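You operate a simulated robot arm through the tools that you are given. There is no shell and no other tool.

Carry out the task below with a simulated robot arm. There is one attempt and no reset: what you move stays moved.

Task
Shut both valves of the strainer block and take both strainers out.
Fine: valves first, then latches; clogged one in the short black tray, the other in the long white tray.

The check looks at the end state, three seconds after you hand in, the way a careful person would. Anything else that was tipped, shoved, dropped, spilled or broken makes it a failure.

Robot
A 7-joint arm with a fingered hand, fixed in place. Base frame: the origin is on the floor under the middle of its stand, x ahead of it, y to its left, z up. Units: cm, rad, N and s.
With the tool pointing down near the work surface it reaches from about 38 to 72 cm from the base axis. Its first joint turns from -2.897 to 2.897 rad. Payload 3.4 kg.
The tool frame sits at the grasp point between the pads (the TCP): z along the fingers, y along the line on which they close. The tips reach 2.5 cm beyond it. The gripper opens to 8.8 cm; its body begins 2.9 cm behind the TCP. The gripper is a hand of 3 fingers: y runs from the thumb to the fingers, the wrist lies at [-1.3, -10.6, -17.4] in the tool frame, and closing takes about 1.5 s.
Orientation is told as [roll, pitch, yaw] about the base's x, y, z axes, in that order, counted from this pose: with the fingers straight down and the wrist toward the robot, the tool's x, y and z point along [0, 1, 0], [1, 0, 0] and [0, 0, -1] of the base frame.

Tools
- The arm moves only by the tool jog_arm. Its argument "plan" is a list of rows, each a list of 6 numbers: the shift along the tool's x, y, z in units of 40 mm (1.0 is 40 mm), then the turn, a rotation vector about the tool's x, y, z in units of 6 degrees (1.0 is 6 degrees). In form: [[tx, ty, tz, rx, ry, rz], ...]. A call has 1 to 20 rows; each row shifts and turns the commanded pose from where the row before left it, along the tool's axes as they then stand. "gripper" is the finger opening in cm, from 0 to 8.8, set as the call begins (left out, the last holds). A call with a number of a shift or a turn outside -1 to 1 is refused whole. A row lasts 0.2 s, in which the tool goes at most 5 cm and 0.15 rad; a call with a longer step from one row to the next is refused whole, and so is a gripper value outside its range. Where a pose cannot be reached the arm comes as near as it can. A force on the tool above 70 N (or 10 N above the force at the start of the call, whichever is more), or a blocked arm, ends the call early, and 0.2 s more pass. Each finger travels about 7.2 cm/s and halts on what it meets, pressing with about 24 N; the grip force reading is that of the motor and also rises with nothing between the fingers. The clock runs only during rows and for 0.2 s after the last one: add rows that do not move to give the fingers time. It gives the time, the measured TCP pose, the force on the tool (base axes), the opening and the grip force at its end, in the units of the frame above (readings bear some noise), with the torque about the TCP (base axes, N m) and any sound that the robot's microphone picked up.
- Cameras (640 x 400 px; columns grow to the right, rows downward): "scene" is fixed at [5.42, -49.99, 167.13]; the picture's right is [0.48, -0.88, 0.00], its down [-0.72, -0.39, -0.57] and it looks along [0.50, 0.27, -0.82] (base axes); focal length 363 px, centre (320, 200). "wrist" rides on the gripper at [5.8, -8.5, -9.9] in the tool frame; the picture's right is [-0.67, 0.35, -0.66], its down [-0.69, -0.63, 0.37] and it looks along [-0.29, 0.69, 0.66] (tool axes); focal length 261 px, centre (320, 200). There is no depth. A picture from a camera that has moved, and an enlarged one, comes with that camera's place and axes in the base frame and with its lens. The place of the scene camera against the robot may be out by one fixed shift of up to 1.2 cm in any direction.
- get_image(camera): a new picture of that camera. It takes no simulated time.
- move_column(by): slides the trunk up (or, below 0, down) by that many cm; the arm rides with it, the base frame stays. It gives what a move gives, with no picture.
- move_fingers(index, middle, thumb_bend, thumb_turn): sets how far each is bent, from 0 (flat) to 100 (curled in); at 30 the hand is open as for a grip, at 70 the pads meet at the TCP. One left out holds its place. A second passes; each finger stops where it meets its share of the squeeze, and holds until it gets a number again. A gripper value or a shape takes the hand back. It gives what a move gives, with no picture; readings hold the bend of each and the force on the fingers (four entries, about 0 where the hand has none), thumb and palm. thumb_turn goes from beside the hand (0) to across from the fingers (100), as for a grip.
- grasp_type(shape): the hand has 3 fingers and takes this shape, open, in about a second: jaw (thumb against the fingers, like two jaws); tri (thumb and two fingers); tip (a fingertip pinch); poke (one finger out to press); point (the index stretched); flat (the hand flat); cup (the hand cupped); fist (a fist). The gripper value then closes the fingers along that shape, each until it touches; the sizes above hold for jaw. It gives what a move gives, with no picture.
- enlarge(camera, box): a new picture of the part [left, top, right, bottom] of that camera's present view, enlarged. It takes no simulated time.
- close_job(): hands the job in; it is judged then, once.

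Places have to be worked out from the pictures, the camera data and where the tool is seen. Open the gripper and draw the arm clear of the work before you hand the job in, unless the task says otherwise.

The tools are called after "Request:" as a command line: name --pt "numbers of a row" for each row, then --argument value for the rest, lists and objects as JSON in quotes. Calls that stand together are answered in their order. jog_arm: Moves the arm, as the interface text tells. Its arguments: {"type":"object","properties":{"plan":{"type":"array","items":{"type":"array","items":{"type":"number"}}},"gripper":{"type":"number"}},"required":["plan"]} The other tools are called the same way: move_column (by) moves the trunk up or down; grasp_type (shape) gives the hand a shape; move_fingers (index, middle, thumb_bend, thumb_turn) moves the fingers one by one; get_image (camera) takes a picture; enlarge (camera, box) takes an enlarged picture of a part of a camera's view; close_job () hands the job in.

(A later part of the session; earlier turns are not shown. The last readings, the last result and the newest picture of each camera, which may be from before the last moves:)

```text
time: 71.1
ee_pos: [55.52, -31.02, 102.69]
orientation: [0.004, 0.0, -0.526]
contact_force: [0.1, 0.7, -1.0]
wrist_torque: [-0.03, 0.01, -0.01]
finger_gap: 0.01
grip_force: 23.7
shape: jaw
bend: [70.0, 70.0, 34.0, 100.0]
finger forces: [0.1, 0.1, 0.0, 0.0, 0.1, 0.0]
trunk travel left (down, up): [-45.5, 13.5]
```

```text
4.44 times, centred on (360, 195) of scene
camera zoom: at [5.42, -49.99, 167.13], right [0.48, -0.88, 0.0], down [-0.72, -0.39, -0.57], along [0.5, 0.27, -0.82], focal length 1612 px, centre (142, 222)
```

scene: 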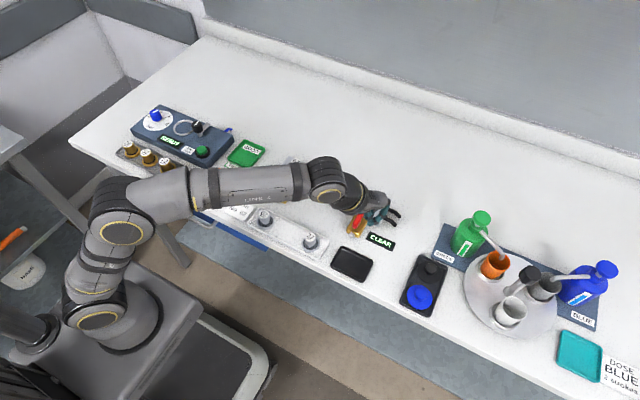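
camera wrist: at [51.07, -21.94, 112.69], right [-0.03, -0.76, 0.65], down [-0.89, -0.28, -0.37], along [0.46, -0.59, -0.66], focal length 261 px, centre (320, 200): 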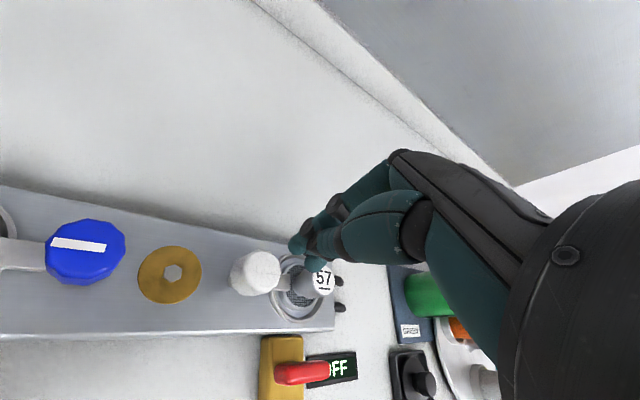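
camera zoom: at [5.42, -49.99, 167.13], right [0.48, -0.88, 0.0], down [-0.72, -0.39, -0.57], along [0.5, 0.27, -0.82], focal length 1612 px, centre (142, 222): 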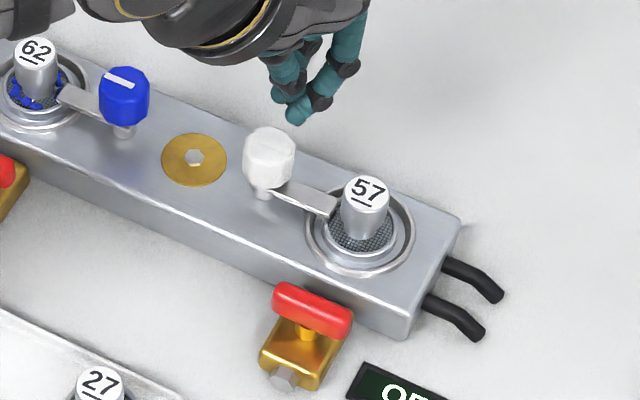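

I enlarge the wrist view to locate the white knob exactly.

Request:
enlarge --camera "wrist" --box '[200, 220, 360, 320]'

Request:
enlarge --camera "wrist" --box '[0, 200, 200, 325]'

```text
4.00 times, centred on (280, 270) of wrist
camera zoom: at [51.07, -21.94, 112.69], right [-0.03, -0.76, 0.65], down [-0.89, -0.28, -0.37], along [0.46, -0.59, -0.66], focal length 1043 px, centre (480, -80)
```

zoom: 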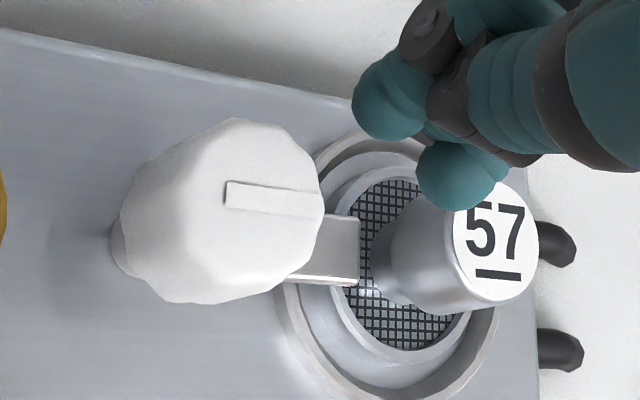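

```text
3.20 times, centred on (100, 262) of wrist
camera zoom: at [51.07, -21.94, 112.69], right [-0.03, -0.76, 0.65], down [-0.89, -0.28, -0.37], along [0.46, -0.59, -0.66], focal length 834 px, centre (1024, 0)
```

zoom: 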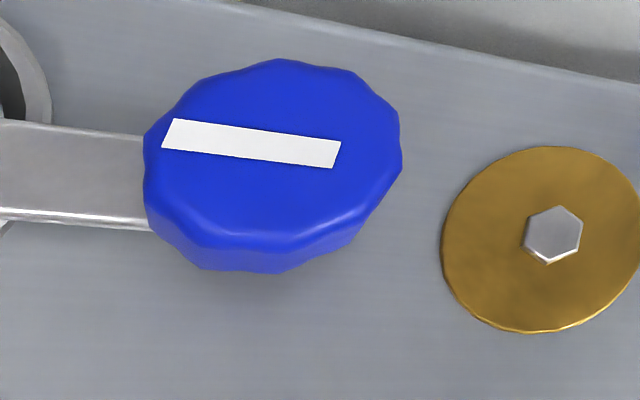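

White knob centre ≈ (55.05, −31.1). I open the hand to 5 cm, centre over the knob, and lower a little to check.

Request:
jog_arm --pt "-0.087 -0.085 0 0 0 0" --pt "0 0 0 0 0 0" --pt "0 0 0 0 0 0" --pt "0 0 0 0 0 0" --pt "0 0 0.4 0 0 0" --pt "0 0 0 0 0 0" --gripper 5.0

Request:
enlarge --camera "wrist" --box '[190, 160, 390, 320]'

Request:
enlarge --camera "scene" --box '[310, 150, 400, 220]'

```text
time: 72.5
ee_pos: [55.09, -31.24, 101.04]
orientation: [0.004, 0.001, -0.526]
contact_force: [-0.3, -0.1, -0.4]
wrist_torque: [0.02, -0.01, 0.02]
finger_gap: 5.01
grip_force: 0.0
shape: jaw
bend: [74.0, 42.0, 66.0, 100.0]
finger forces: [0.0, 0.0, 0.1, 0.0, 0.0, 0.0]
trunk travel left (down, up): [-45.5, 13.5]
```

```text
2.50 times, centred on (290, 240) of wrist
camera zoom: at [50.51, -22.07, 111.04], right [-0.03, -0.76, 0.65], down [-0.89, -0.28, -0.37], along [0.46, -0.59, -0.66], focal length 652 px, centre (395, 100)
```

zoom: 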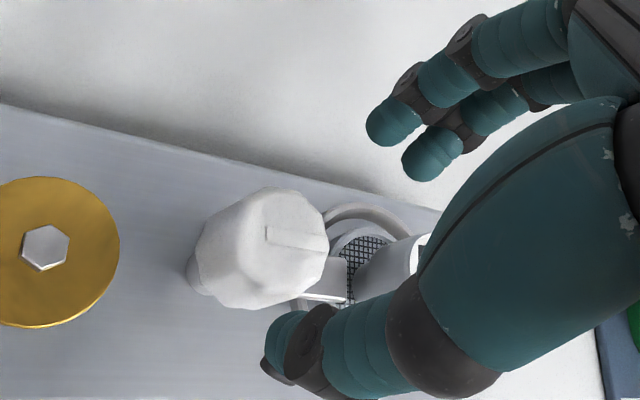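

```text
5.71 times, centred on (355, 185) of scene
camera zoom: at [5.42, -49.99, 167.13], right [0.48, -0.88, 0.0], down [-0.72, -0.39, -0.57], along [0.5, 0.27, -0.82], focal length 2072 px, centre (120, 286)
```

zoom: 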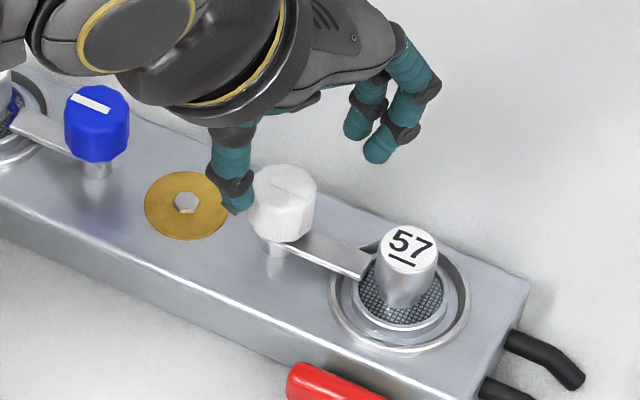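

The thumb and fingers straddle the knob. I lower to z≈98.0 and close on it.

Request:
jog_arm --pt "0 0 0.38 0 0 0" --pt "0 0 0.38 0 0 0" --pt "0 0 0 0 0 0"

Request:
jog_arm --pt "0 0 0 0 0 0" --pt "0 0 0 0 0 0" --pt "0 0 0 0 0 0" --pt "0 0 0 0 0 0" --pt "0 0 0 0 0 0" --pt "0 0 0 0 0 0" --gripper 1.5

Request:
enlarge --camera "wrist" --box '[190, 160, 390, 320]'

Request:
enlarge --camera "scene" --box '[310, 150, 400, 220]'

```text
time: 73.3
ee_pos: [55.04, -31.05, 97.99]
orientation: [0.005, 0.002, -0.527]
contact_force: [0.2, 0.0, 0.6]
wrist_torque: [-0.02, -0.02, 0.02]
finger_gap: 4.98
grip_force: 0.0
shape: jaw
bend: [74.0, 42.0, 66.0, 100.0]
finger forces: [0.0, 0.0, 0.0, 0.0, 0.0, 0.1]
trunk travel left (down, up): [-45.5, 13.5]
```

```text
time: 74.7
ee_pos: [54.91, -31.16, 97.93]
orientation: [0.004, 0.004, -0.527]
contact_force: [-5.1, -0.4, -4.2]
wrist_torque: [0.02, 0.12, 0.0]
finger_gap: 1.5
grip_force: 24.2
shape: jaw
bend: [73.0, 71.0, 73.0, 100.0]
finger forces: [12.7, 5.9, 0.0, 0.0, 23.1, 0.0]
trunk travel left (down, up): [-45.5, 13.5]
```

```text
2.50 times, centred on (290, 240) of wrist
camera zoom: at [50.53, -21.98, 107.97], right [-0.03, -0.76, 0.65], down [-0.89, -0.27, -0.37], along [0.46, -0.59, -0.66], focal length 652 px, centre (395, 100)
```

zoom: 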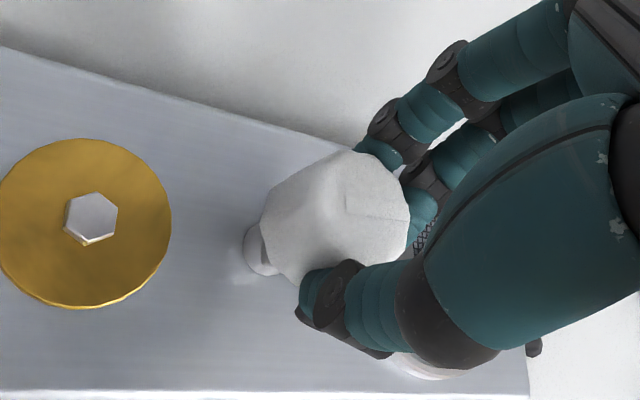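

```text
5.71 times, centred on (355, 185) of scene
camera zoom: at [5.42, -49.99, 167.13], right [0.48, -0.88, 0.0], down [-0.72, -0.39, -0.57], along [0.5, 0.27, -0.82], focal length 2072 px, centre (120, 286)
```

zoom: 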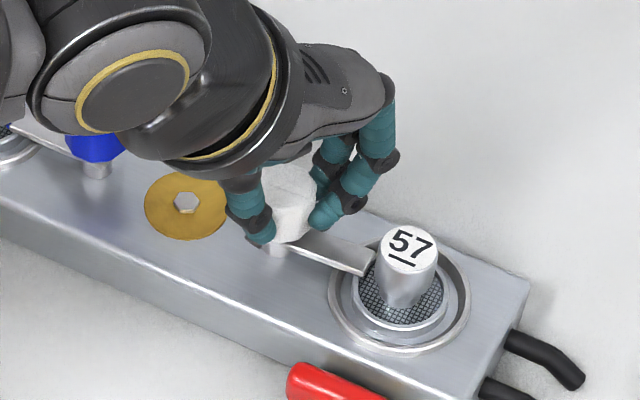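

The knob is gripped with ~23 N. I test a 12° turn counterclockwise (yaw increasing).

Request:
jog_arm --pt "0 0 0 0 0 -0.7" --pt "0 0 0 0 0 -0.7" --pt "0 0 0 0 0 -0.7" --pt "0 0 0 0 0 0"

Request:
enlarge --camera "scene" --box '[310, 150, 400, 220]'

```text
time: 75.7
ee_pos: [55.07, -31.15, 97.96]
orientation: [0.003, 0.003, -0.307]
contact_force: [0.1, -2.8, -2.9]
wrist_torque: [-0.07, -0.06, -0.02]
finger_gap: 1.46
grip_force: 24.3
shape: jaw
bend: [73.0, 71.0, 73.0, 100.0]
finger forces: [15.3, 7.2, 0.1, 0.0, 21.2, 0.0]
trunk travel left (down, up): [-45.5, 13.5]
```

```text
5.71 times, centred on (355, 185) of scene
camera zoom: at [5.42, -49.99, 167.13], right [0.48, -0.88, 0.0], down [-0.72, -0.39, -0.57], along [0.5, 0.27, -0.82], focal length 2072 px, centre (120, 286)
```

zoom: 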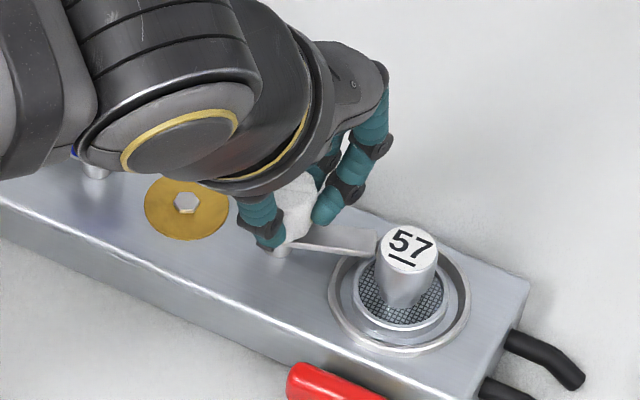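

The latch arm follows the hand freely. I keep turning counterclockwise to about yaw +12°.

Request:
jog_arm --pt "0 0 0 0 0 -1" --pt "0 0 0 0 0 -1" --pt "0 0 0 0 0 -1" --pt "0 0 0 0 0 -1" --pt "0 0 0 0 0 -1" --pt "0 0 0 0 0 0"

Request:
enlarge --camera "scene" --box '[310, 150, 400, 220]'

```text
time: 77.1
ee_pos: [55.05, -31.2, 97.87]
orientation: [0.002, -0.003, 0.217]
contact_force: [7.8, -3.6, 0.0]
wrist_torque: [-0.12, -0.2, -0.05]
finger_gap: 1.43
grip_force: 23.8
shape: jaw
bend: [73.0, 71.0, 74.0, 100.0]
finger forces: [18.1, 9.3, 0.0, 0.0, 19.4, 0.0]
trunk travel left (down, up): [-45.5, 13.5]
```

```text
5.71 times, centred on (355, 185) of scene
camera zoom: at [5.42, -49.99, 167.13], right [0.48, -0.88, 0.0], down [-0.72, -0.39, -0.57], along [0.5, 0.27, -0.82], focal length 2072 px, centre (120, 286)
```

zoom: 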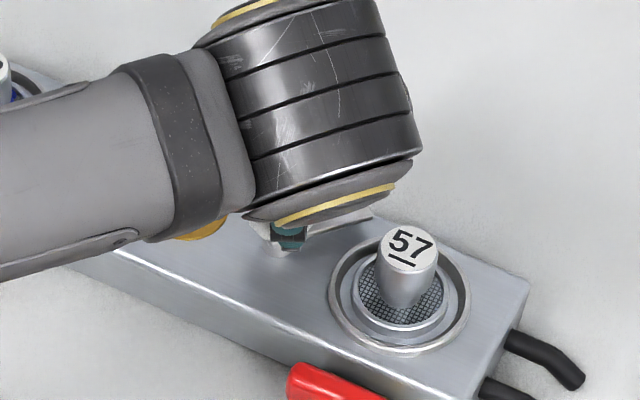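

The arm is ~42° open. I add 12° more, watching reach.

Request:
jog_arm --pt "0 0 0 0 0 -1" --pt "0 0 0 0 0 -1" --pt "0 0 0 0 0 0"

Request:
enlarge --camera "wrist" --box '[190, 160, 390, 320]'

Request:
enlarge --camera "scene" --box '[310, 150, 400, 220]'

```text
time: 77.9
ee_pos: [55.16, -31.11, 97.87]
orientation: [0.002, 0.0, 0.429]
contact_force: [12.9, -3.9, 3.7]
wrist_torque: [-0.02, -0.4, -0.09]
finger_gap: 1.46
grip_force: 24.2
shape: jaw
bend: [73.0, 67.0, 75.0, 100.0]
finger forces: [19.9, 12.2, 0.0, 0.1, 18.6, 0.0]
trunk travel left (down, up): [-45.5, 13.5]
```

```text
2.50 times, centred on (290, 240) of wrist
camera zoom: at [44.92, -29.52, 107.89], right [0.6, -0.47, 0.65], down [-0.29, -0.88, -0.37], along [0.75, 0.03, -0.66], focal length 652 px, centre (395, 100)
```

zoom: 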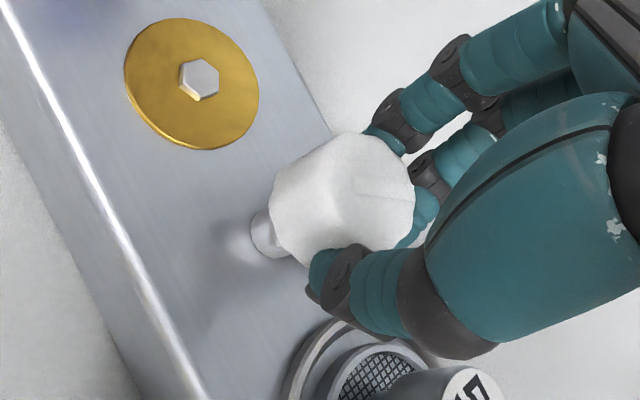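

```text
5.71 times, centred on (355, 185) of scene
camera zoom: at [5.42, -49.99, 167.13], right [0.48, -0.88, 0.0], down [-0.72, -0.39, -0.57], along [0.5, 0.27, -0.82], focal length 2072 px, centre (120, 286)
```

zoom: 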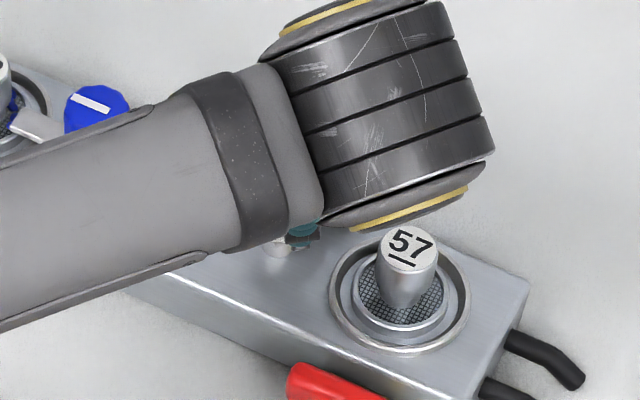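

The latch has turned ~55°. I open, lift slightly, turn the hand back 66°, and regrip to finish the turn.

Request:
jog_arm --pt "0 0 0 0 0 0" --pt "0 0 0 0 0 0" --pt "0 0 0 0 0 0" --pt "0 0 0 0 0 0" --pt "0 0 -0.7 0 0 0" --pt "0 0 0 0 0 1" --pt "0 0 0 0 0 1" --pt "0 0 0 0 0 1" --pt "0 0 0 0 0 1" --pt "0 0 0 0 0 1" --pt "0 0 0 0 0 1" --pt "0 0 0 0 0 1" --pt "0 0 0 0 0 1" --pt "0 0 0 0 0 1" --pt "0 0 0 0 0 1" --pt "0 0 0 0 0 1" --pt "0 0 0 0 0 0" --gripper 5.0

Request:
enlarge --camera "scene" --box '[310, 150, 400, 220]'

Request:
enlarge --camera "wrist" --box '[150, 160, 390, 320]'

```text
time: 81.5
ee_pos: [54.7, -30.95, 100.6]
orientation: [0.001, 0.003, -0.726]
contact_force: [0.9, 0.3, 0.1]
wrist_torque: [0.0, 0.0, -0.02]
finger_gap: 4.97
grip_force: 0.1
shape: jaw
bend: [74.0, 42.0, 66.0, 100.0]
finger forces: [0.1, 0.1, 0.0, 0.0, 0.0, 0.0]
out of reach, approached as far as the arm can: row 5
trunk travel left (down, up): [-45.5, 13.5]
```

```text
5.71 times, centred on (355, 185) of scene
camera zoom: at [5.42, -49.99, 167.13], right [0.48, -0.88, 0.0], down [-0.72, -0.39, -0.57], along [0.5, 0.27, -0.82], focal length 2072 px, centre (120, 286)
```

zoom: 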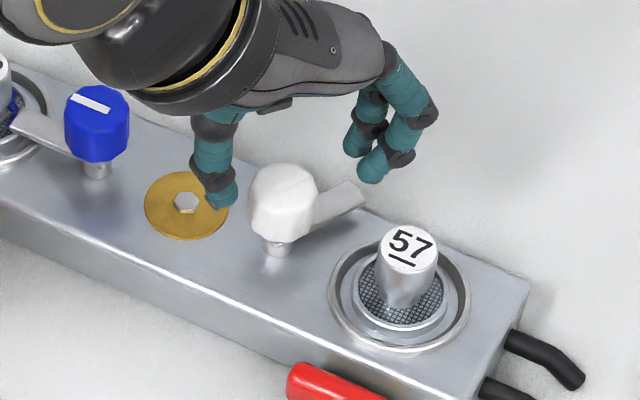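

```text
2.50 times, centred on (270, 240) of wrist
camera zoom: at [52.22, -21.08, 110.62], right [-0.18, -0.73, 0.65], down [-0.93, -0.09, -0.37], along [0.33, -0.67, -0.66], focal length 652 px, centre (445, 100)
```

zoom: 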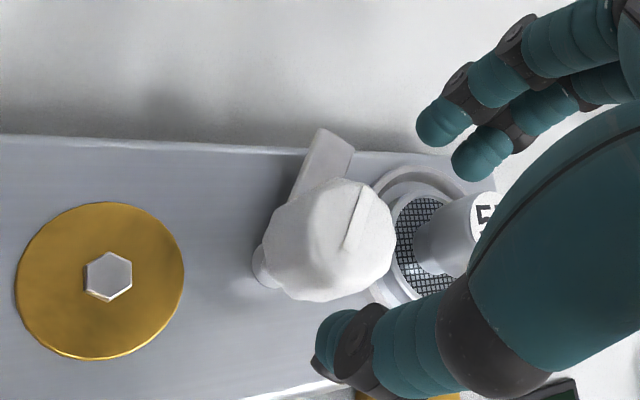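

The latch arm stays at ~65° open. I recentre over the knob, lower to z≈98.2 and regrip.

Request:
jog_arm --pt "0.03 0.09 0 0 0 0" --pt "0 0 0.3 0 0 0" --pt "0 0 0.3 0 0 0" --pt "0 0 0 0 0 0"

Request:
jog_arm --pt "0 0 0 0 0 0" --pt "0 0 0 0 0 0" --pt "0 0 0 0 0 0" --pt "0 0 0 0 0 0" --pt "0 0 0 0 0 0" --pt "0 0 0 0 0 0" --gripper 1.5

```text
time: 82.5
ee_pos: [55.22, -30.95, 98.24]
orientation: [0.001, 0.003, -0.725]
contact_force: [-1.1, 0.2, 0.1]
wrist_torque: [0.0, -0.02, -0.01]
finger_gap: 4.96
grip_force: 0.1
shape: jaw
bend: [74.0, 42.0, 66.0, 100.0]
finger forces: [0.1, 0.0, 0.1, 0.1, 0.1, 0.1]
trunk travel left (down, up): [-45.5, 13.5]
```

```text
time: 83.9
ee_pos: [55.18, -30.97, 98.03]
orientation: [0.003, 0.005, -0.726]
contact_force: [-4.9, 3.8, -2.5]
wrist_torque: [0.09, 0.07, 0.02]
finger_gap: 1.67
grip_force: 24.0
shape: jaw
bend: [73.0, 65.0, 72.0, 100.0]
finger forces: [12.7, 5.7, 0.0, 0.0, 24.9, 0.1]
trunk travel left (down, up): [-45.5, 13.5]
```

Gripped again. I turn counterclockwise another 30° in small steps and check torque and view.

Request:
jog_arm --pt "0 0 0 0 0 -1" --pt "0 0 0 0 0 -1" --pt "0 0 0 0 0 -1" --pt "0 0 0 0 0 -1" --pt "0 0 0 0 0 0"

Request:
enlarge --camera "wrist" --box '[150, 160, 390, 320]'

Request:
enlarge --camera "scene" --box '[310, 150, 400, 220]'

```text
time: 85.1
ee_pos: [55.03, -30.92, 98.12]
orientation: [0.004, 0.003, -0.305]
contact_force: [-1.1, 5.4, -8.3]
wrist_torque: [0.1, 0.0, -0.01]
finger_gap: 1.61
grip_force: 23.9
shape: jaw
bend: [73.0, 66.0, 72.0, 100.0]
finger forces: [15.2, 5.0, 0.1, 0.1, 22.6, 0.0]
trunk travel left (down, up): [-45.5, 13.5]
```

```text
2.50 times, centred on (270, 240) of wrist
camera zoom: at [48.73, -23.06, 108.2], right [0.13, -0.75, 0.65], down [-0.81, -0.46, -0.37], along [0.58, -0.48, -0.66], focal length 652 px, centre (445, 100)
```

zoom: 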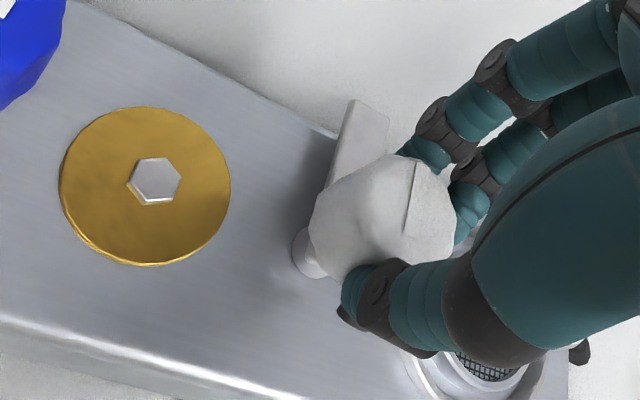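

```text
5.71 times, centred on (355, 185) of scene
camera zoom: at [5.42, -49.99, 167.13], right [0.48, -0.88, 0.0], down [-0.72, -0.39, -0.57], along [0.5, 0.27, -0.82], focal length 2072 px, centre (120, 286)
```

zoom: 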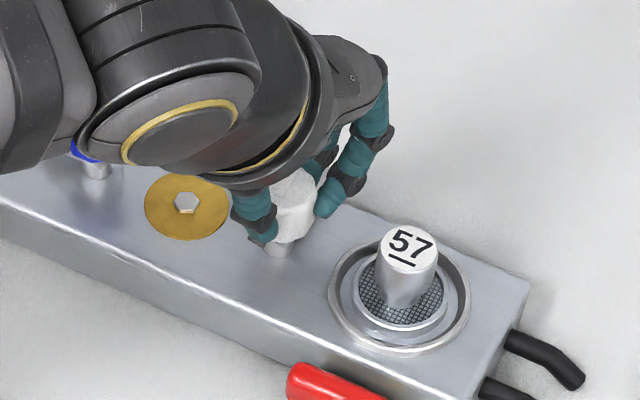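

The latch arm now points along +x, ~88° open. I add a few degrees to see if there's a stop, then release.

Request:
jog_arm --pt "0 0 0 0 0 -0.8" --pt "0 0 0 0 0 -0.8" --pt "0 0 0 0 0 0"

Request:
jog_arm --pt "0 0 0 0 0 0" --pt "0 0 0 0 0 0" --pt "0 0 0 0 0 0" --pt "0 0 0 0 0 0" --pt "0 0 -0.6 0 0 0" --pt "0 0 0 0 0 0" --gripper 5.0

Request:
enlarge --camera "wrist" --box '[150, 160, 390, 320]'

Request:
enlarge --camera "scene" --box '[310, 150, 400, 220]'

```text
time: 85.9
ee_pos: [55.06, -31.08, 98.19]
orientation: [0.003, 0.003, -0.137]
contact_force: [-1.9, 1.5, -8.1]
wrist_torque: [0.02, 0.02, -0.03]
finger_gap: 1.54
grip_force: 23.4
shape: jaw
bend: [73.0, 72.0, 73.0, 100.0]
finger forces: [15.7, 5.7, 0.1, 0.0, 19.5, 0.0]
trunk travel left (down, up): [-45.5, 13.5]
```

```text
time: 87.3
ee_pos: [55.25, -31.15, 100.66]
orientation: [0.002, 0.001, -0.139]
contact_force: [0.6, 0.3, 0.3]
wrist_torque: [-0.04, -0.01, -0.03]
finger_gap: 4.96
grip_force: 0.2
shape: jaw
bend: [74.0, 42.0, 66.0, 100.0]
finger forces: [0.0, 0.0, 0.0, 0.0, 0.0, 0.0]
trunk travel left (down, up): [-45.5, 13.5]
```

```text
2.50 times, centred on (270, 240) of wrist
camera zoom: at [47.43, -24.31, 110.63], right [0.25, -0.71, 0.65], down [-0.72, -0.59, -0.37], along [0.65, -0.38, -0.66], focal length 652 px, centre (445, 100)
```

zoom: 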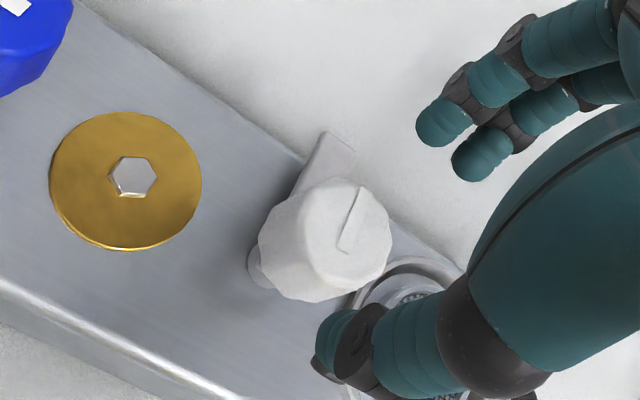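

```text
5.71 times, centred on (355, 185) of scene
camera zoom: at [5.42, -49.99, 167.13], right [0.48, -0.88, 0.0], down [-0.72, -0.39, -0.57], along [0.5, 0.27, -0.82], focal length 2072 px, centre (120, 286)
```

zoom: 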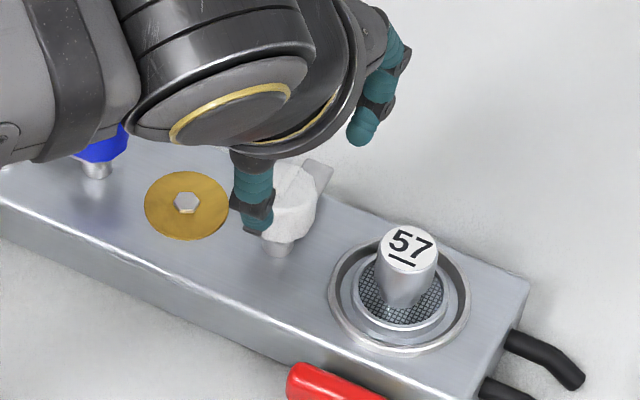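

The white latch is fully open (90°), clear of strainer 57. I now move along to the blue knob at about (55.1, −21.4) and turn the hand to yaw ≈ +20°.

Request:
jog_arm --pt "0 0 -0.35 0 0 0" --pt "0.8 -0.12 0 0 0 0" --pt "0.8 -0.12 0 0 0 0" --pt "0.8 -0.12 0 0 0 0" --pt "0 0 0 0 0 -1" --pt "0 0 0 0 0 -1" --pt "0 0 0 0 0 -1" --pt "0 0 0 0 0 -1" --pt "0 0 0 0 0 -0.7" --pt "0 0 0 0 0 0"

Request:
enlarge --camera "wrist" --box '[150, 160, 390, 320]'

Request:
enlarge --camera "scene" --box '[270, 130, 370, 200]'

```text
time: 89.5
ee_pos: [55.03, -21.42, 102.08]
orientation: [0.005, 0.0, 0.355]
contact_force: [-0.1, -0.3, 0.3]
wrist_torque: [-0.01, 0.0, -0.02]
finger_gap: 4.96
grip_force: 0.1
shape: jaw
bend: [74.0, 42.0, 66.0, 100.0]
finger forces: [0.1, 0.0, 0.0, 0.0, 0.1, 0.0]
trunk travel left (down, up): [-45.5, 13.5]
```

```text
2.50 times, centred on (270, 240) of wrist
camera zoom: at [45.0, -19.01, 112.05], right [0.56, -0.51, 0.65], down [-0.35, -0.86, -0.37], along [0.75, -0.02, -0.66], focal length 652 px, centre (445, 100)
```

zoom: 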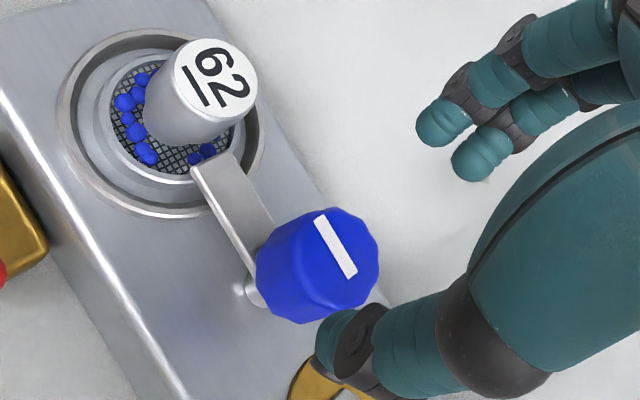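

```text
5.71 times, centred on (320, 165) of scene
camera zoom: at [5.42, -49.99, 167.13], right [0.48, -0.88, 0.0], down [-0.72, -0.39, -0.57], along [0.5, 0.27, -0.82], focal length 2072 px, centre (320, 400)
```

zoom: 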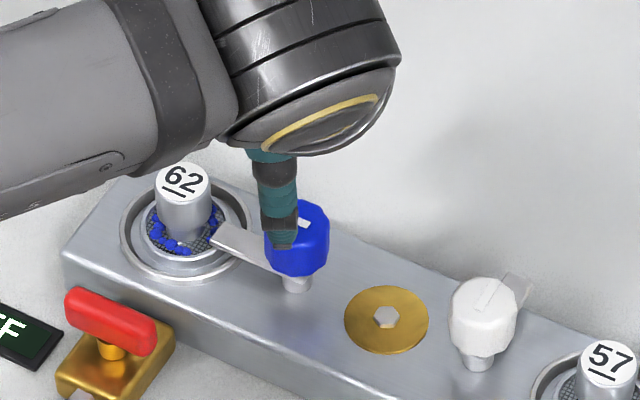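

The hand is centred on the blue knob. I descend to z≈98.1 and grip it.

Request:
jog_arm --pt "0 0 0.35 0 0 0" --pt "0 0 0.35 0 0 0" --pt "0 0 0.3 0 0 0" --pt "0 0 0 0 0 0"

Request:
jog_arm --pt "0 0 0 0 0 0" --pt "0 0 0 0 0 0" --pt "0 0 0 0 0 0" --pt "0 0 0 0 0 0" --pt "0 0 0 0 0 0" --pt "0 0 0 0 0 0" --gripper 1.5

Request:
enlarge --camera "wrist" --box '[150, 160, 390, 320]'

```text
time: 90.5
ee_pos: [54.97, -21.42, 98.01]
orientation: [0.004, 0.001, 0.352]
contact_force: [-0.2, 0.5, 1.2]
wrist_torque: [0.02, 0.0, -0.03]
finger_gap: 4.95
grip_force: 0.1
shape: jaw
bend: [74.0, 42.0, 66.0, 100.0]
finger forces: [0.0, 0.0, 0.1, 0.0, 0.1, 0.0]
trunk travel left (down, up): [-45.5, 13.5]
```

```text
time: 91.9
ee_pos: [54.92, -21.45, 97.99]
orientation: [0.003, 0.001, 0.352]
contact_force: [-2.2, 0.4, -2.7]
wrist_torque: [0.0, 0.07, 0.01]
finger_gap: 2.04
grip_force: 24.0
shape: jaw
bend: [74.0, 58.0, 74.0, 100.0]
finger forces: [13.3, 7.0, 0.0, 0.0, 21.9, 0.0]
trunk travel left (down, up): [-45.5, 13.5]
```

```text
2.50 times, centred on (270, 240) of wrist
camera zoom: at [44.95, -19.07, 108.04], right [0.56, -0.51, 0.65], down [-0.35, -0.86, -0.37], along [0.75, -0.02, -0.66], focal length 652 px, centre (445, 100)
```

zoom: 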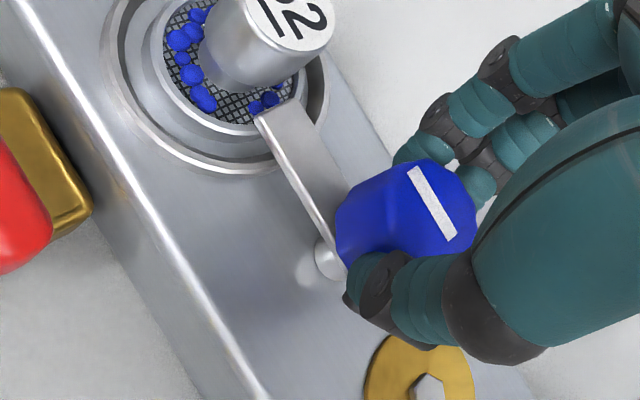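

The blue knob is gripped. I test a clockwise turn (yaw decreasing) of 12°, swinging the arm toward +x.

Request:
jog_arm --pt "0 0 0 0 0 0.7" --pt "0 0 0 0 0 0.7" --pt "0 0 0 0 0 0.7" --pt "0 0 0 0 0 0"

Request:
enlarge --camera "wrist" --box '[150, 160, 390, 320]'

Request:
enlarge --camera "scene" --box '[270, 130, 370, 200]'

```text
time: 92.9
ee_pos: [54.92, -21.31, 97.93]
orientation: [0.004, -0.001, 0.132]
contact_force: [-0.5, 0.6, -2.7]
wrist_torque: [-0.02, -0.01, 0.01]
finger_gap: 1.99
grip_force: 24.1
shape: jaw
bend: [74.0, 58.0, 74.0, 100.0]
finger forces: [13.6, 8.7, 0.0, 0.1, 21.7, 0.1]
trunk travel left (down, up): [-45.5, 13.5]
```

```text
2.50 times, centred on (270, 240) of wrist
camera zoom: at [45.73, -16.89, 108.06], right [0.43, -0.62, 0.65], down [-0.53, -0.76, -0.37], along [0.73, -0.19, -0.66], focal length 652 px, centre (445, 100)
```

zoom: 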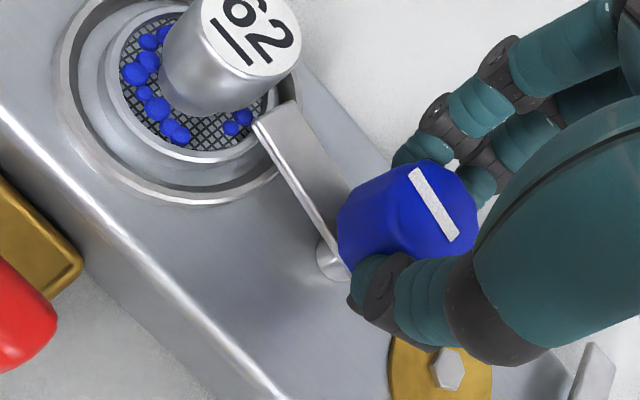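

```text
5.71 times, centred on (320, 165) of scene
camera zoom: at [5.42, -49.99, 167.13], right [0.48, -0.88, 0.0], down [-0.72, -0.39, -0.57], along [0.5, 0.27, -0.82], focal length 2072 px, centre (320, 400)
```

zoom: 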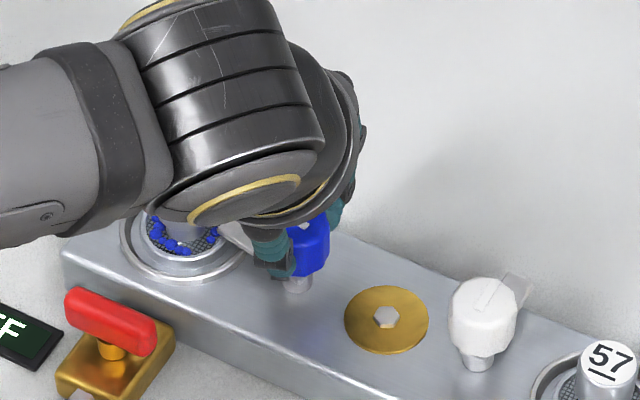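

The blue latch follows clockwise freely. I continue about 42°, then check.

Request:
jog_arm --pt "0 0 0 0 0 1" --pt "0 0 0 0 0 1" --pt "0 0 0 0 0 1" --pt "0 0 0 0 0 1" --pt "0 0 0 0 0 1" --pt "0 0 0 0 0 1" --pt "0 0 0 0 0 1" --pt "0 0 0 0 0 0"

Request:
enlarge --camera "wrist" --box '[150, 160, 390, 320]'

```text
time: 94.7
ee_pos: [55.09, -21.29, 98.06]
orientation: [0.003, 0.003, -0.599]
contact_force: [1.9, -0.7, -1.8]
wrist_torque: [-0.04, -0.06, -0.01]
finger_gap: 1.97
grip_force: 24.0
shape: jaw
bend: [74.0, 58.0, 74.0, 100.0]
finger forces: [15.6, 9.0, 0.0, 0.1, 21.4, 0.0]
trunk travel left (down, up): [-45.5, 13.5]
```

```text
2.50 times, centred on (270, 240) of wrist
camera zoom: at [51.25, -11.9, 108.07], right [-0.09, -0.75, 0.65], down [-0.91, -0.21, -0.37], along [0.41, -0.63, -0.66], focal length 652 px, centre (445, 100)
```

zoom: 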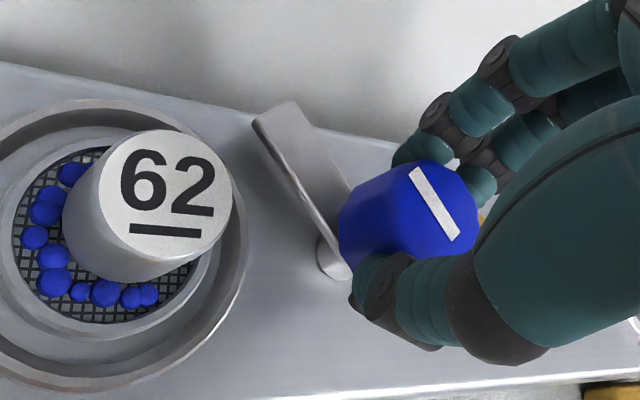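

Turning nicely (≈55° so far). I continue another 36° to ~90°.

Request:
jog_arm --pt "0 0 0 0 0 1" --pt "0 0 0 0 0 1" --pt "0 0 0 0 0 1" --pt "0 0 0 0 0 1" --pt "0 0 0 0 0 1" --pt "0 0 0 0 0 1" --pt "0 0 0 0 0 0"

Request:
enlarge --camera "wrist" --box '[150, 160, 390, 320]'

Request:
enlarge --camera "scene" --box '[270, 130, 370, 200]'

```text
time: 96.3
ee_pos: [54.99, -21.44, 98.13]
orientation: [0.0, 0.004, -1.229]
contact_force: [5.3, -2.6, -2.4]
wrist_torque: [-0.12, -0.13, 0.03]
finger_gap: 2.01
grip_force: 23.6
shape: jaw
bend: [74.0, 58.0, 74.0, 100.0]
finger forces: [17.1, 8.4, 0.0, 0.1, 20.7, 0.0]
trunk travel left (down, up): [-45.5, 13.5]
```

```text
2.50 times, centred on (270, 240) of wrist
camera zoom: at [57.58, -11.57, 108.09], right [-0.51, -0.56, 0.65], down [-0.86, 0.36, -0.36], along [-0.04, -0.75, -0.66], focal length 652 px, centre (445, 100)
```

zoom: 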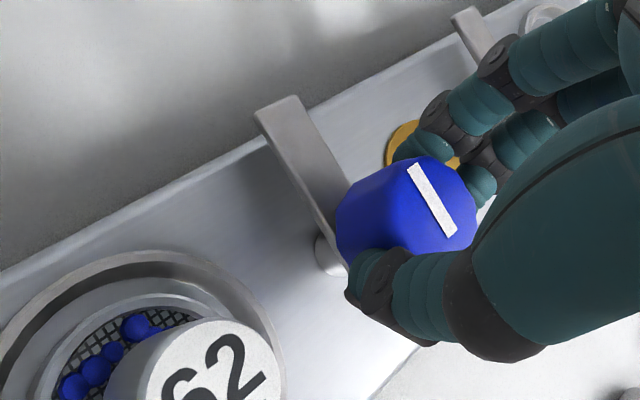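

```text
5.71 times, centred on (320, 165) of scene
camera zoom: at [5.42, -49.99, 167.13], right [0.48, -0.88, 0.0], down [-0.72, -0.39, -0.57], along [0.5, 0.27, -0.82], focal length 2072 px, centre (320, 400)
```

zoom: 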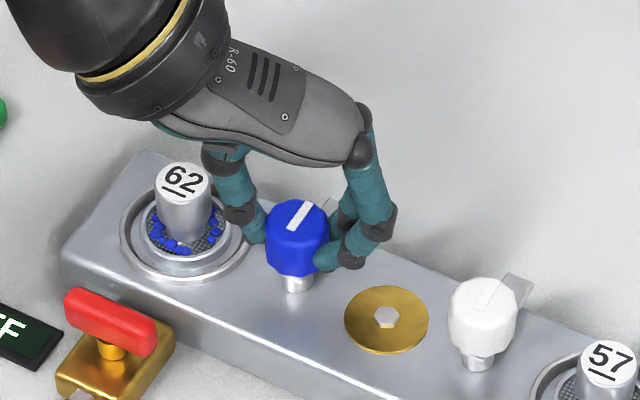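

The blue latch is ~90° open. I open modestly (4 cm, to stay off the post of strainer 62) and lift.

Request:
jog_arm --pt "0 0 0 0 0 0" --pt "0 0 0 0 0 0" --pt "0 0 0 0 0 0" --pt "0 0 -0.6 0 0 0" --pt "0 0 -0.6 0 0 0" --pt "0 0 0 0 0 0" --gripper 4.0

Request:
enlarge --camera "wrist" --box '[60, 160, 380, 360]'

Request:
enlarge --camera "scene" --box '[270, 130, 370, 200]'

```text
time: 97.7
ee_pos: [55.07, -21.28, 102.89]
orientation: [0.001, 0.003, -1.23]
contact_force: [-0.2, -0.4, 0.7]
wrist_torque: [0.01, -0.01, 0.02]
finger_gap: 3.98
grip_force: 0.1
shape: jaw
bend: [74.0, 46.0, 71.0, 100.0]
finger forces: [0.0, 0.0, 0.0, 0.0, 0.0, 0.1]
trunk travel left (down, up): [-45.5, 13.5]
```

```text
2.00 times, centred on (220, 260) of wrist
camera zoom: at [57.53, -11.51, 112.91], right [-0.51, -0.56, 0.65], down [-0.86, 0.36, -0.36], along [-0.04, -0.75, -0.66], focal length 521 px, centre (520, 80)
```

zoom: 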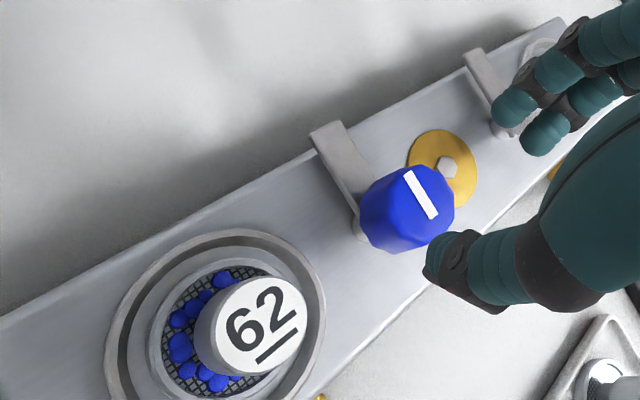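

```text
5.71 times, centred on (320, 165) of scene
camera zoom: at [5.42, -49.99, 167.13], right [0.48, -0.88, 0.0], down [-0.72, -0.39, -0.57], along [0.5, 0.27, -0.82], focal length 2072 px, centre (320, 400)
```

zoom: 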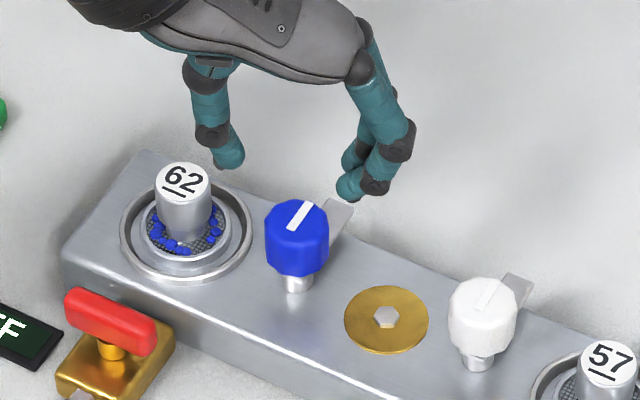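

Both latches are open at 90°. Next, the clogged strainer 62 (post at ≈(54.9, −15.95), top z≈96.35): I turn the hand to yaw ≈ −5° and move above it with 5 cm opening.

Request:
jog_arm --pt "0 0 0 0 0 -1" --pt "0 0 0 0 0 -1" --pt "0 0 0 0 0 -1" --pt "0 0 0 0 0 -1" --pt "0 0 0 0 0 -1" --pt "0 0 0 0 0 -1" --pt "0 0 0 0 0 -1" --pt "0 0 0 0 0 -1" --pt "0 0 0 0 0 -1" --pt "0 0 0 0 0 -1" --pt "0 0 0 0 0 -1" --pt "0.659 -0.072 0 0 0 0" --pt "0.659 -0.072 0 0 0 0" --pt "0 0 0 0 0 0" --gripper 5.0

Request:
enlarge --camera "wrist" --box '[150, 160, 390, 320]'

Request:
get_image --camera "scene"

```text
time: 100.7
ee_pos: [54.71, -15.97, 102.82]
orientation: [0.003, 0.002, -0.074]
contact_force: [0.4, 0.2, -0.7]
wrist_torque: [0.04, 0.0, 0.01]
finger_gap: 4.94
grip_force: 0.2
shape: jaw
bend: [74.0, 42.0, 66.0, 100.0]
finger forces: [0.0, 0.0, 0.0, 0.1, 0.0, 0.0]
trunk travel left (down, up): [-45.5, 13.5]
```

```text
2.50 times, centred on (270, 240) of wrist
camera zoom: at [46.68, -9.74, 112.85], right [0.3, -0.7, 0.65], down [-0.68, -0.63, -0.37], along [0.67, -0.33, -0.66], focal length 652 px, centre (445, 100)
```

zoom: 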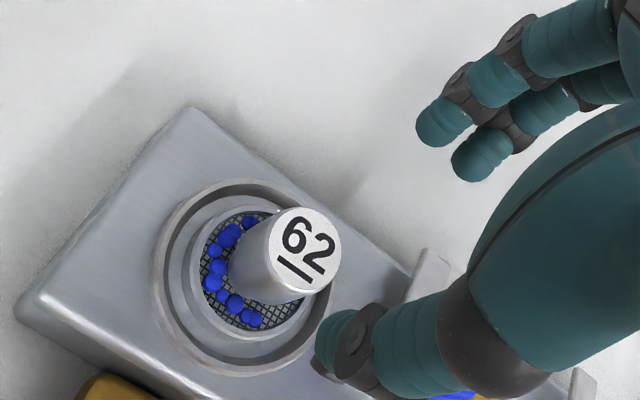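

```text
taken
```

scene: 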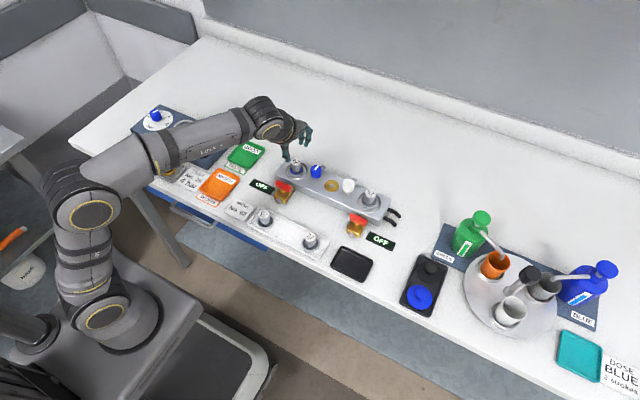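

Post ≈ (55.05, −15.9). I nudge 0.2 cm forward, descend to z≈97.4 and check before closing.

Request:
jog_arm --pt "0 0.05 0 0 0 0" --pt "0 0 0.45 0 0 0" --pt "0 0 0.45 0 0 0" --pt "0 0 0.45 0 0 0" --pt "0 0 0 0 0 0"

Request:
enlarge --camera "wrist" --box '[150, 160, 390, 320]'

Request:
enlarge --camera "scene" --box '[260, 125, 340, 190]'

```text
time: 101.9
ee_pos: [55.02, -16.0, 97.48]
orientation: [0.004, 0.003, -0.074]
contact_force: [0.0, -0.9, 0.0]
wrist_torque: [-0.04, 0.0, -0.01]
finger_gap: 4.94
grip_force: 0.1
shape: jaw
bend: [74.0, 42.0, 66.0, 100.0]
finger forces: [0.1, 0.0, 0.1, 0.0, 0.1, 0.0]
trunk travel left (down, up): [-45.5, 13.5]
```

```text
2.50 times, centred on (270, 240) of wrist
camera zoom: at [46.97, -9.73, 107.48], right [0.3, -0.7, 0.65], down [-0.68, -0.63, -0.37], along [0.67, -0.33, -0.66], focal length 652 px, centre (445, 100)
```

zoom: 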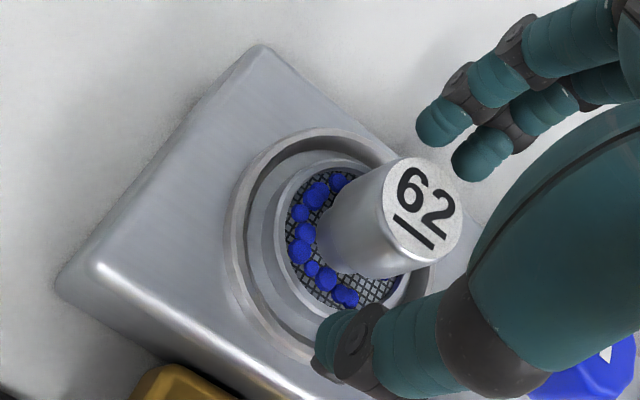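

```text
6.15 times, centred on (300, 158) of scene
camera zoom: at [5.42, -49.99, 167.13], right [0.48, -0.88, 0.0], down [-0.72, -0.39, -0.57], along [0.5, 0.27, -0.82], focal length 2232 px, centre (443, 462)
```

zoom: 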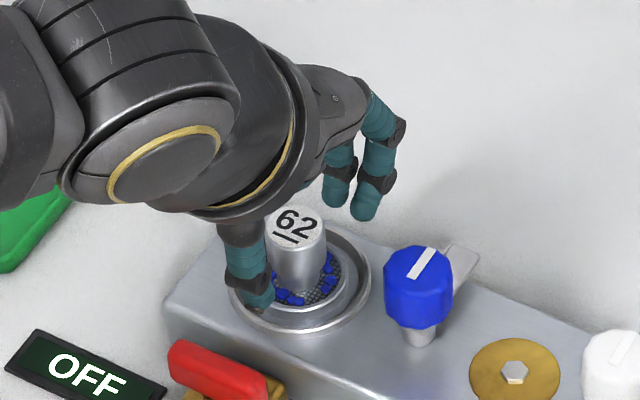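

The post sits between thumb and fingers. I close on it.

Request:
jog_arm --pt "0 0 0 0 0 0" --pt "0 0 0 0 0 0" --pt "0 0 0 0 0 0" --pt "0 0 0 0 0 0" --pt "0 0 0 0 0 0" --pt "0 0 0 0 0 0" --gripper 1.0

Request:
enlarge --camera "wrist" --box '[150, 160, 390, 320]'

Request:
enlarge --camera "scene" --box '[260, 125, 340, 190]'

```text
time: 103.3
ee_pos: [55.06, -16.0, 97.4]
orientation: [0.004, 0.002, -0.076]
contact_force: [0.0, 0.4, 0.0]
wrist_torque: [0.0, 0.03, -0.04]
finger_gap: 1.58
grip_force: 23.6
shape: jaw
bend: [73.0, 66.0, 75.0, 100.0]
finger forces: [14.3, 6.5, 0.0, 0.1, 20.5, 0.0]
trunk travel left (down, up): [-45.5, 13.5]
```

```text
2.50 times, centred on (270, 240) of wrist
camera zoom: at [46.97, -9.74, 107.51], right [0.3, -0.7, 0.65], down [-0.68, -0.63, -0.37], along [0.67, -0.33, -0.66], focal length 652 px, centre (445, 100)
```

zoom: 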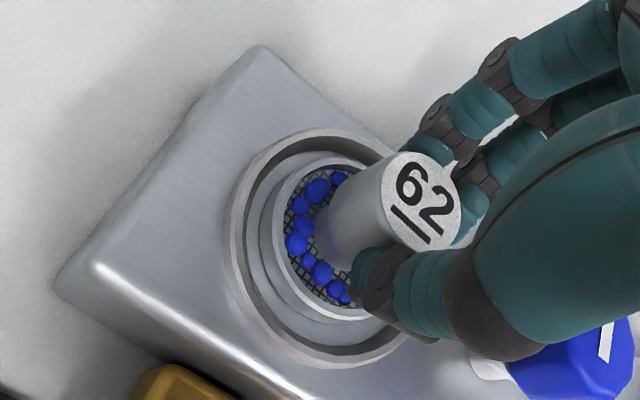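

```text
6.15 times, centred on (300, 158) of scene
camera zoom: at [5.42, -49.99, 167.13], right [0.48, -0.88, 0.0], down [-0.72, -0.39, -0.57], along [0.5, 0.27, -0.82], focal length 2232 px, centre (443, 462)
```

zoom: 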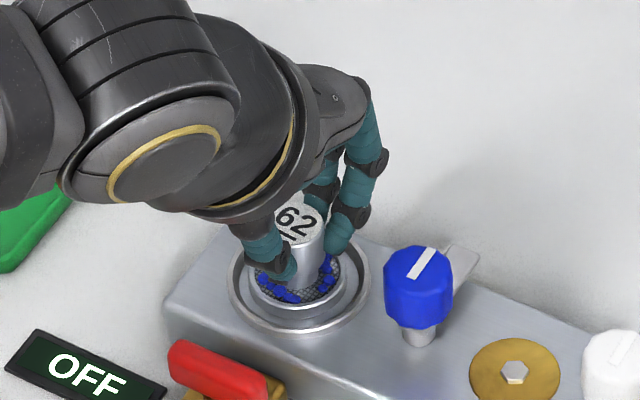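

Gripped with ~21 N. I lift slowly straight up 4 cm and check.

Request:
jog_arm --pt "0 0 -0.15 0 0 0" --pt "0 0 -0.15 0 0 0" --pt "0 0 -0.15 0 0 0" --pt "0 0 -0.2 0 0 0" --pt "0 0 -0.2 0 0 0" --pt "0 0 -0.2 0 0 0" --pt "0 0 0 0 0 0"

Request:
enlarge --camera "wrist" --box '[150, 160, 390, 320]'

Request:
enlarge --camera "scene" --box '[260, 125, 340, 190]'

```text
time: 104.9
ee_pos: [55.02, -16.14, 101.82]
orientation: [0.004, 0.0, -0.077]
contact_force: [-0.1, -0.1, -0.9]
wrist_torque: [0.0, 0.02, -0.02]
finger_gap: 1.6
grip_force: 24.1
shape: jaw
bend: [73.0, 66.0, 75.0, 100.0]
finger forces: [14.7, 6.6, 0.0, 0.1, 20.5, 0.0]
trunk travel left (down, up): [-45.5, 13.5]
```

```text
2.50 times, centred on (270, 240) of wrist
camera zoom: at [46.98, -9.82, 111.75], right [0.3, -0.7, 0.65], down [-0.68, -0.63, -0.37], along [0.67, -0.33, -0.66], focal length 652 px, centre (445, 100)
```

zoom: 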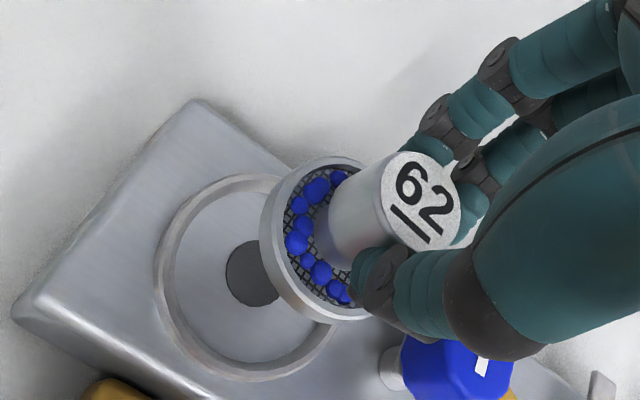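

```text
6.15 times, centred on (300, 158) of scene
camera zoom: at [5.42, -49.99, 167.13], right [0.48, -0.88, 0.0], down [-0.72, -0.39, -0.57], along [0.5, 0.27, -0.82], focal length 2232 px, centre (443, 462)
```

zoom: 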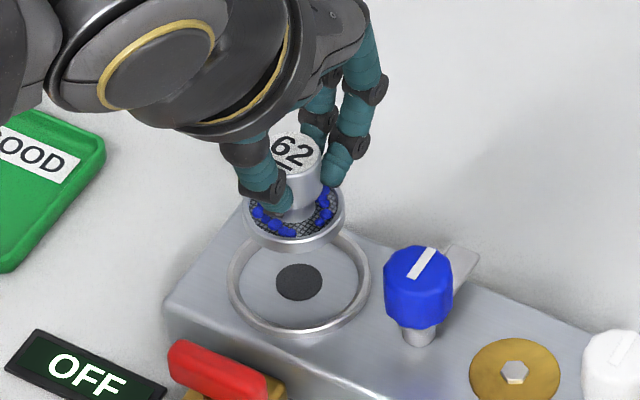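

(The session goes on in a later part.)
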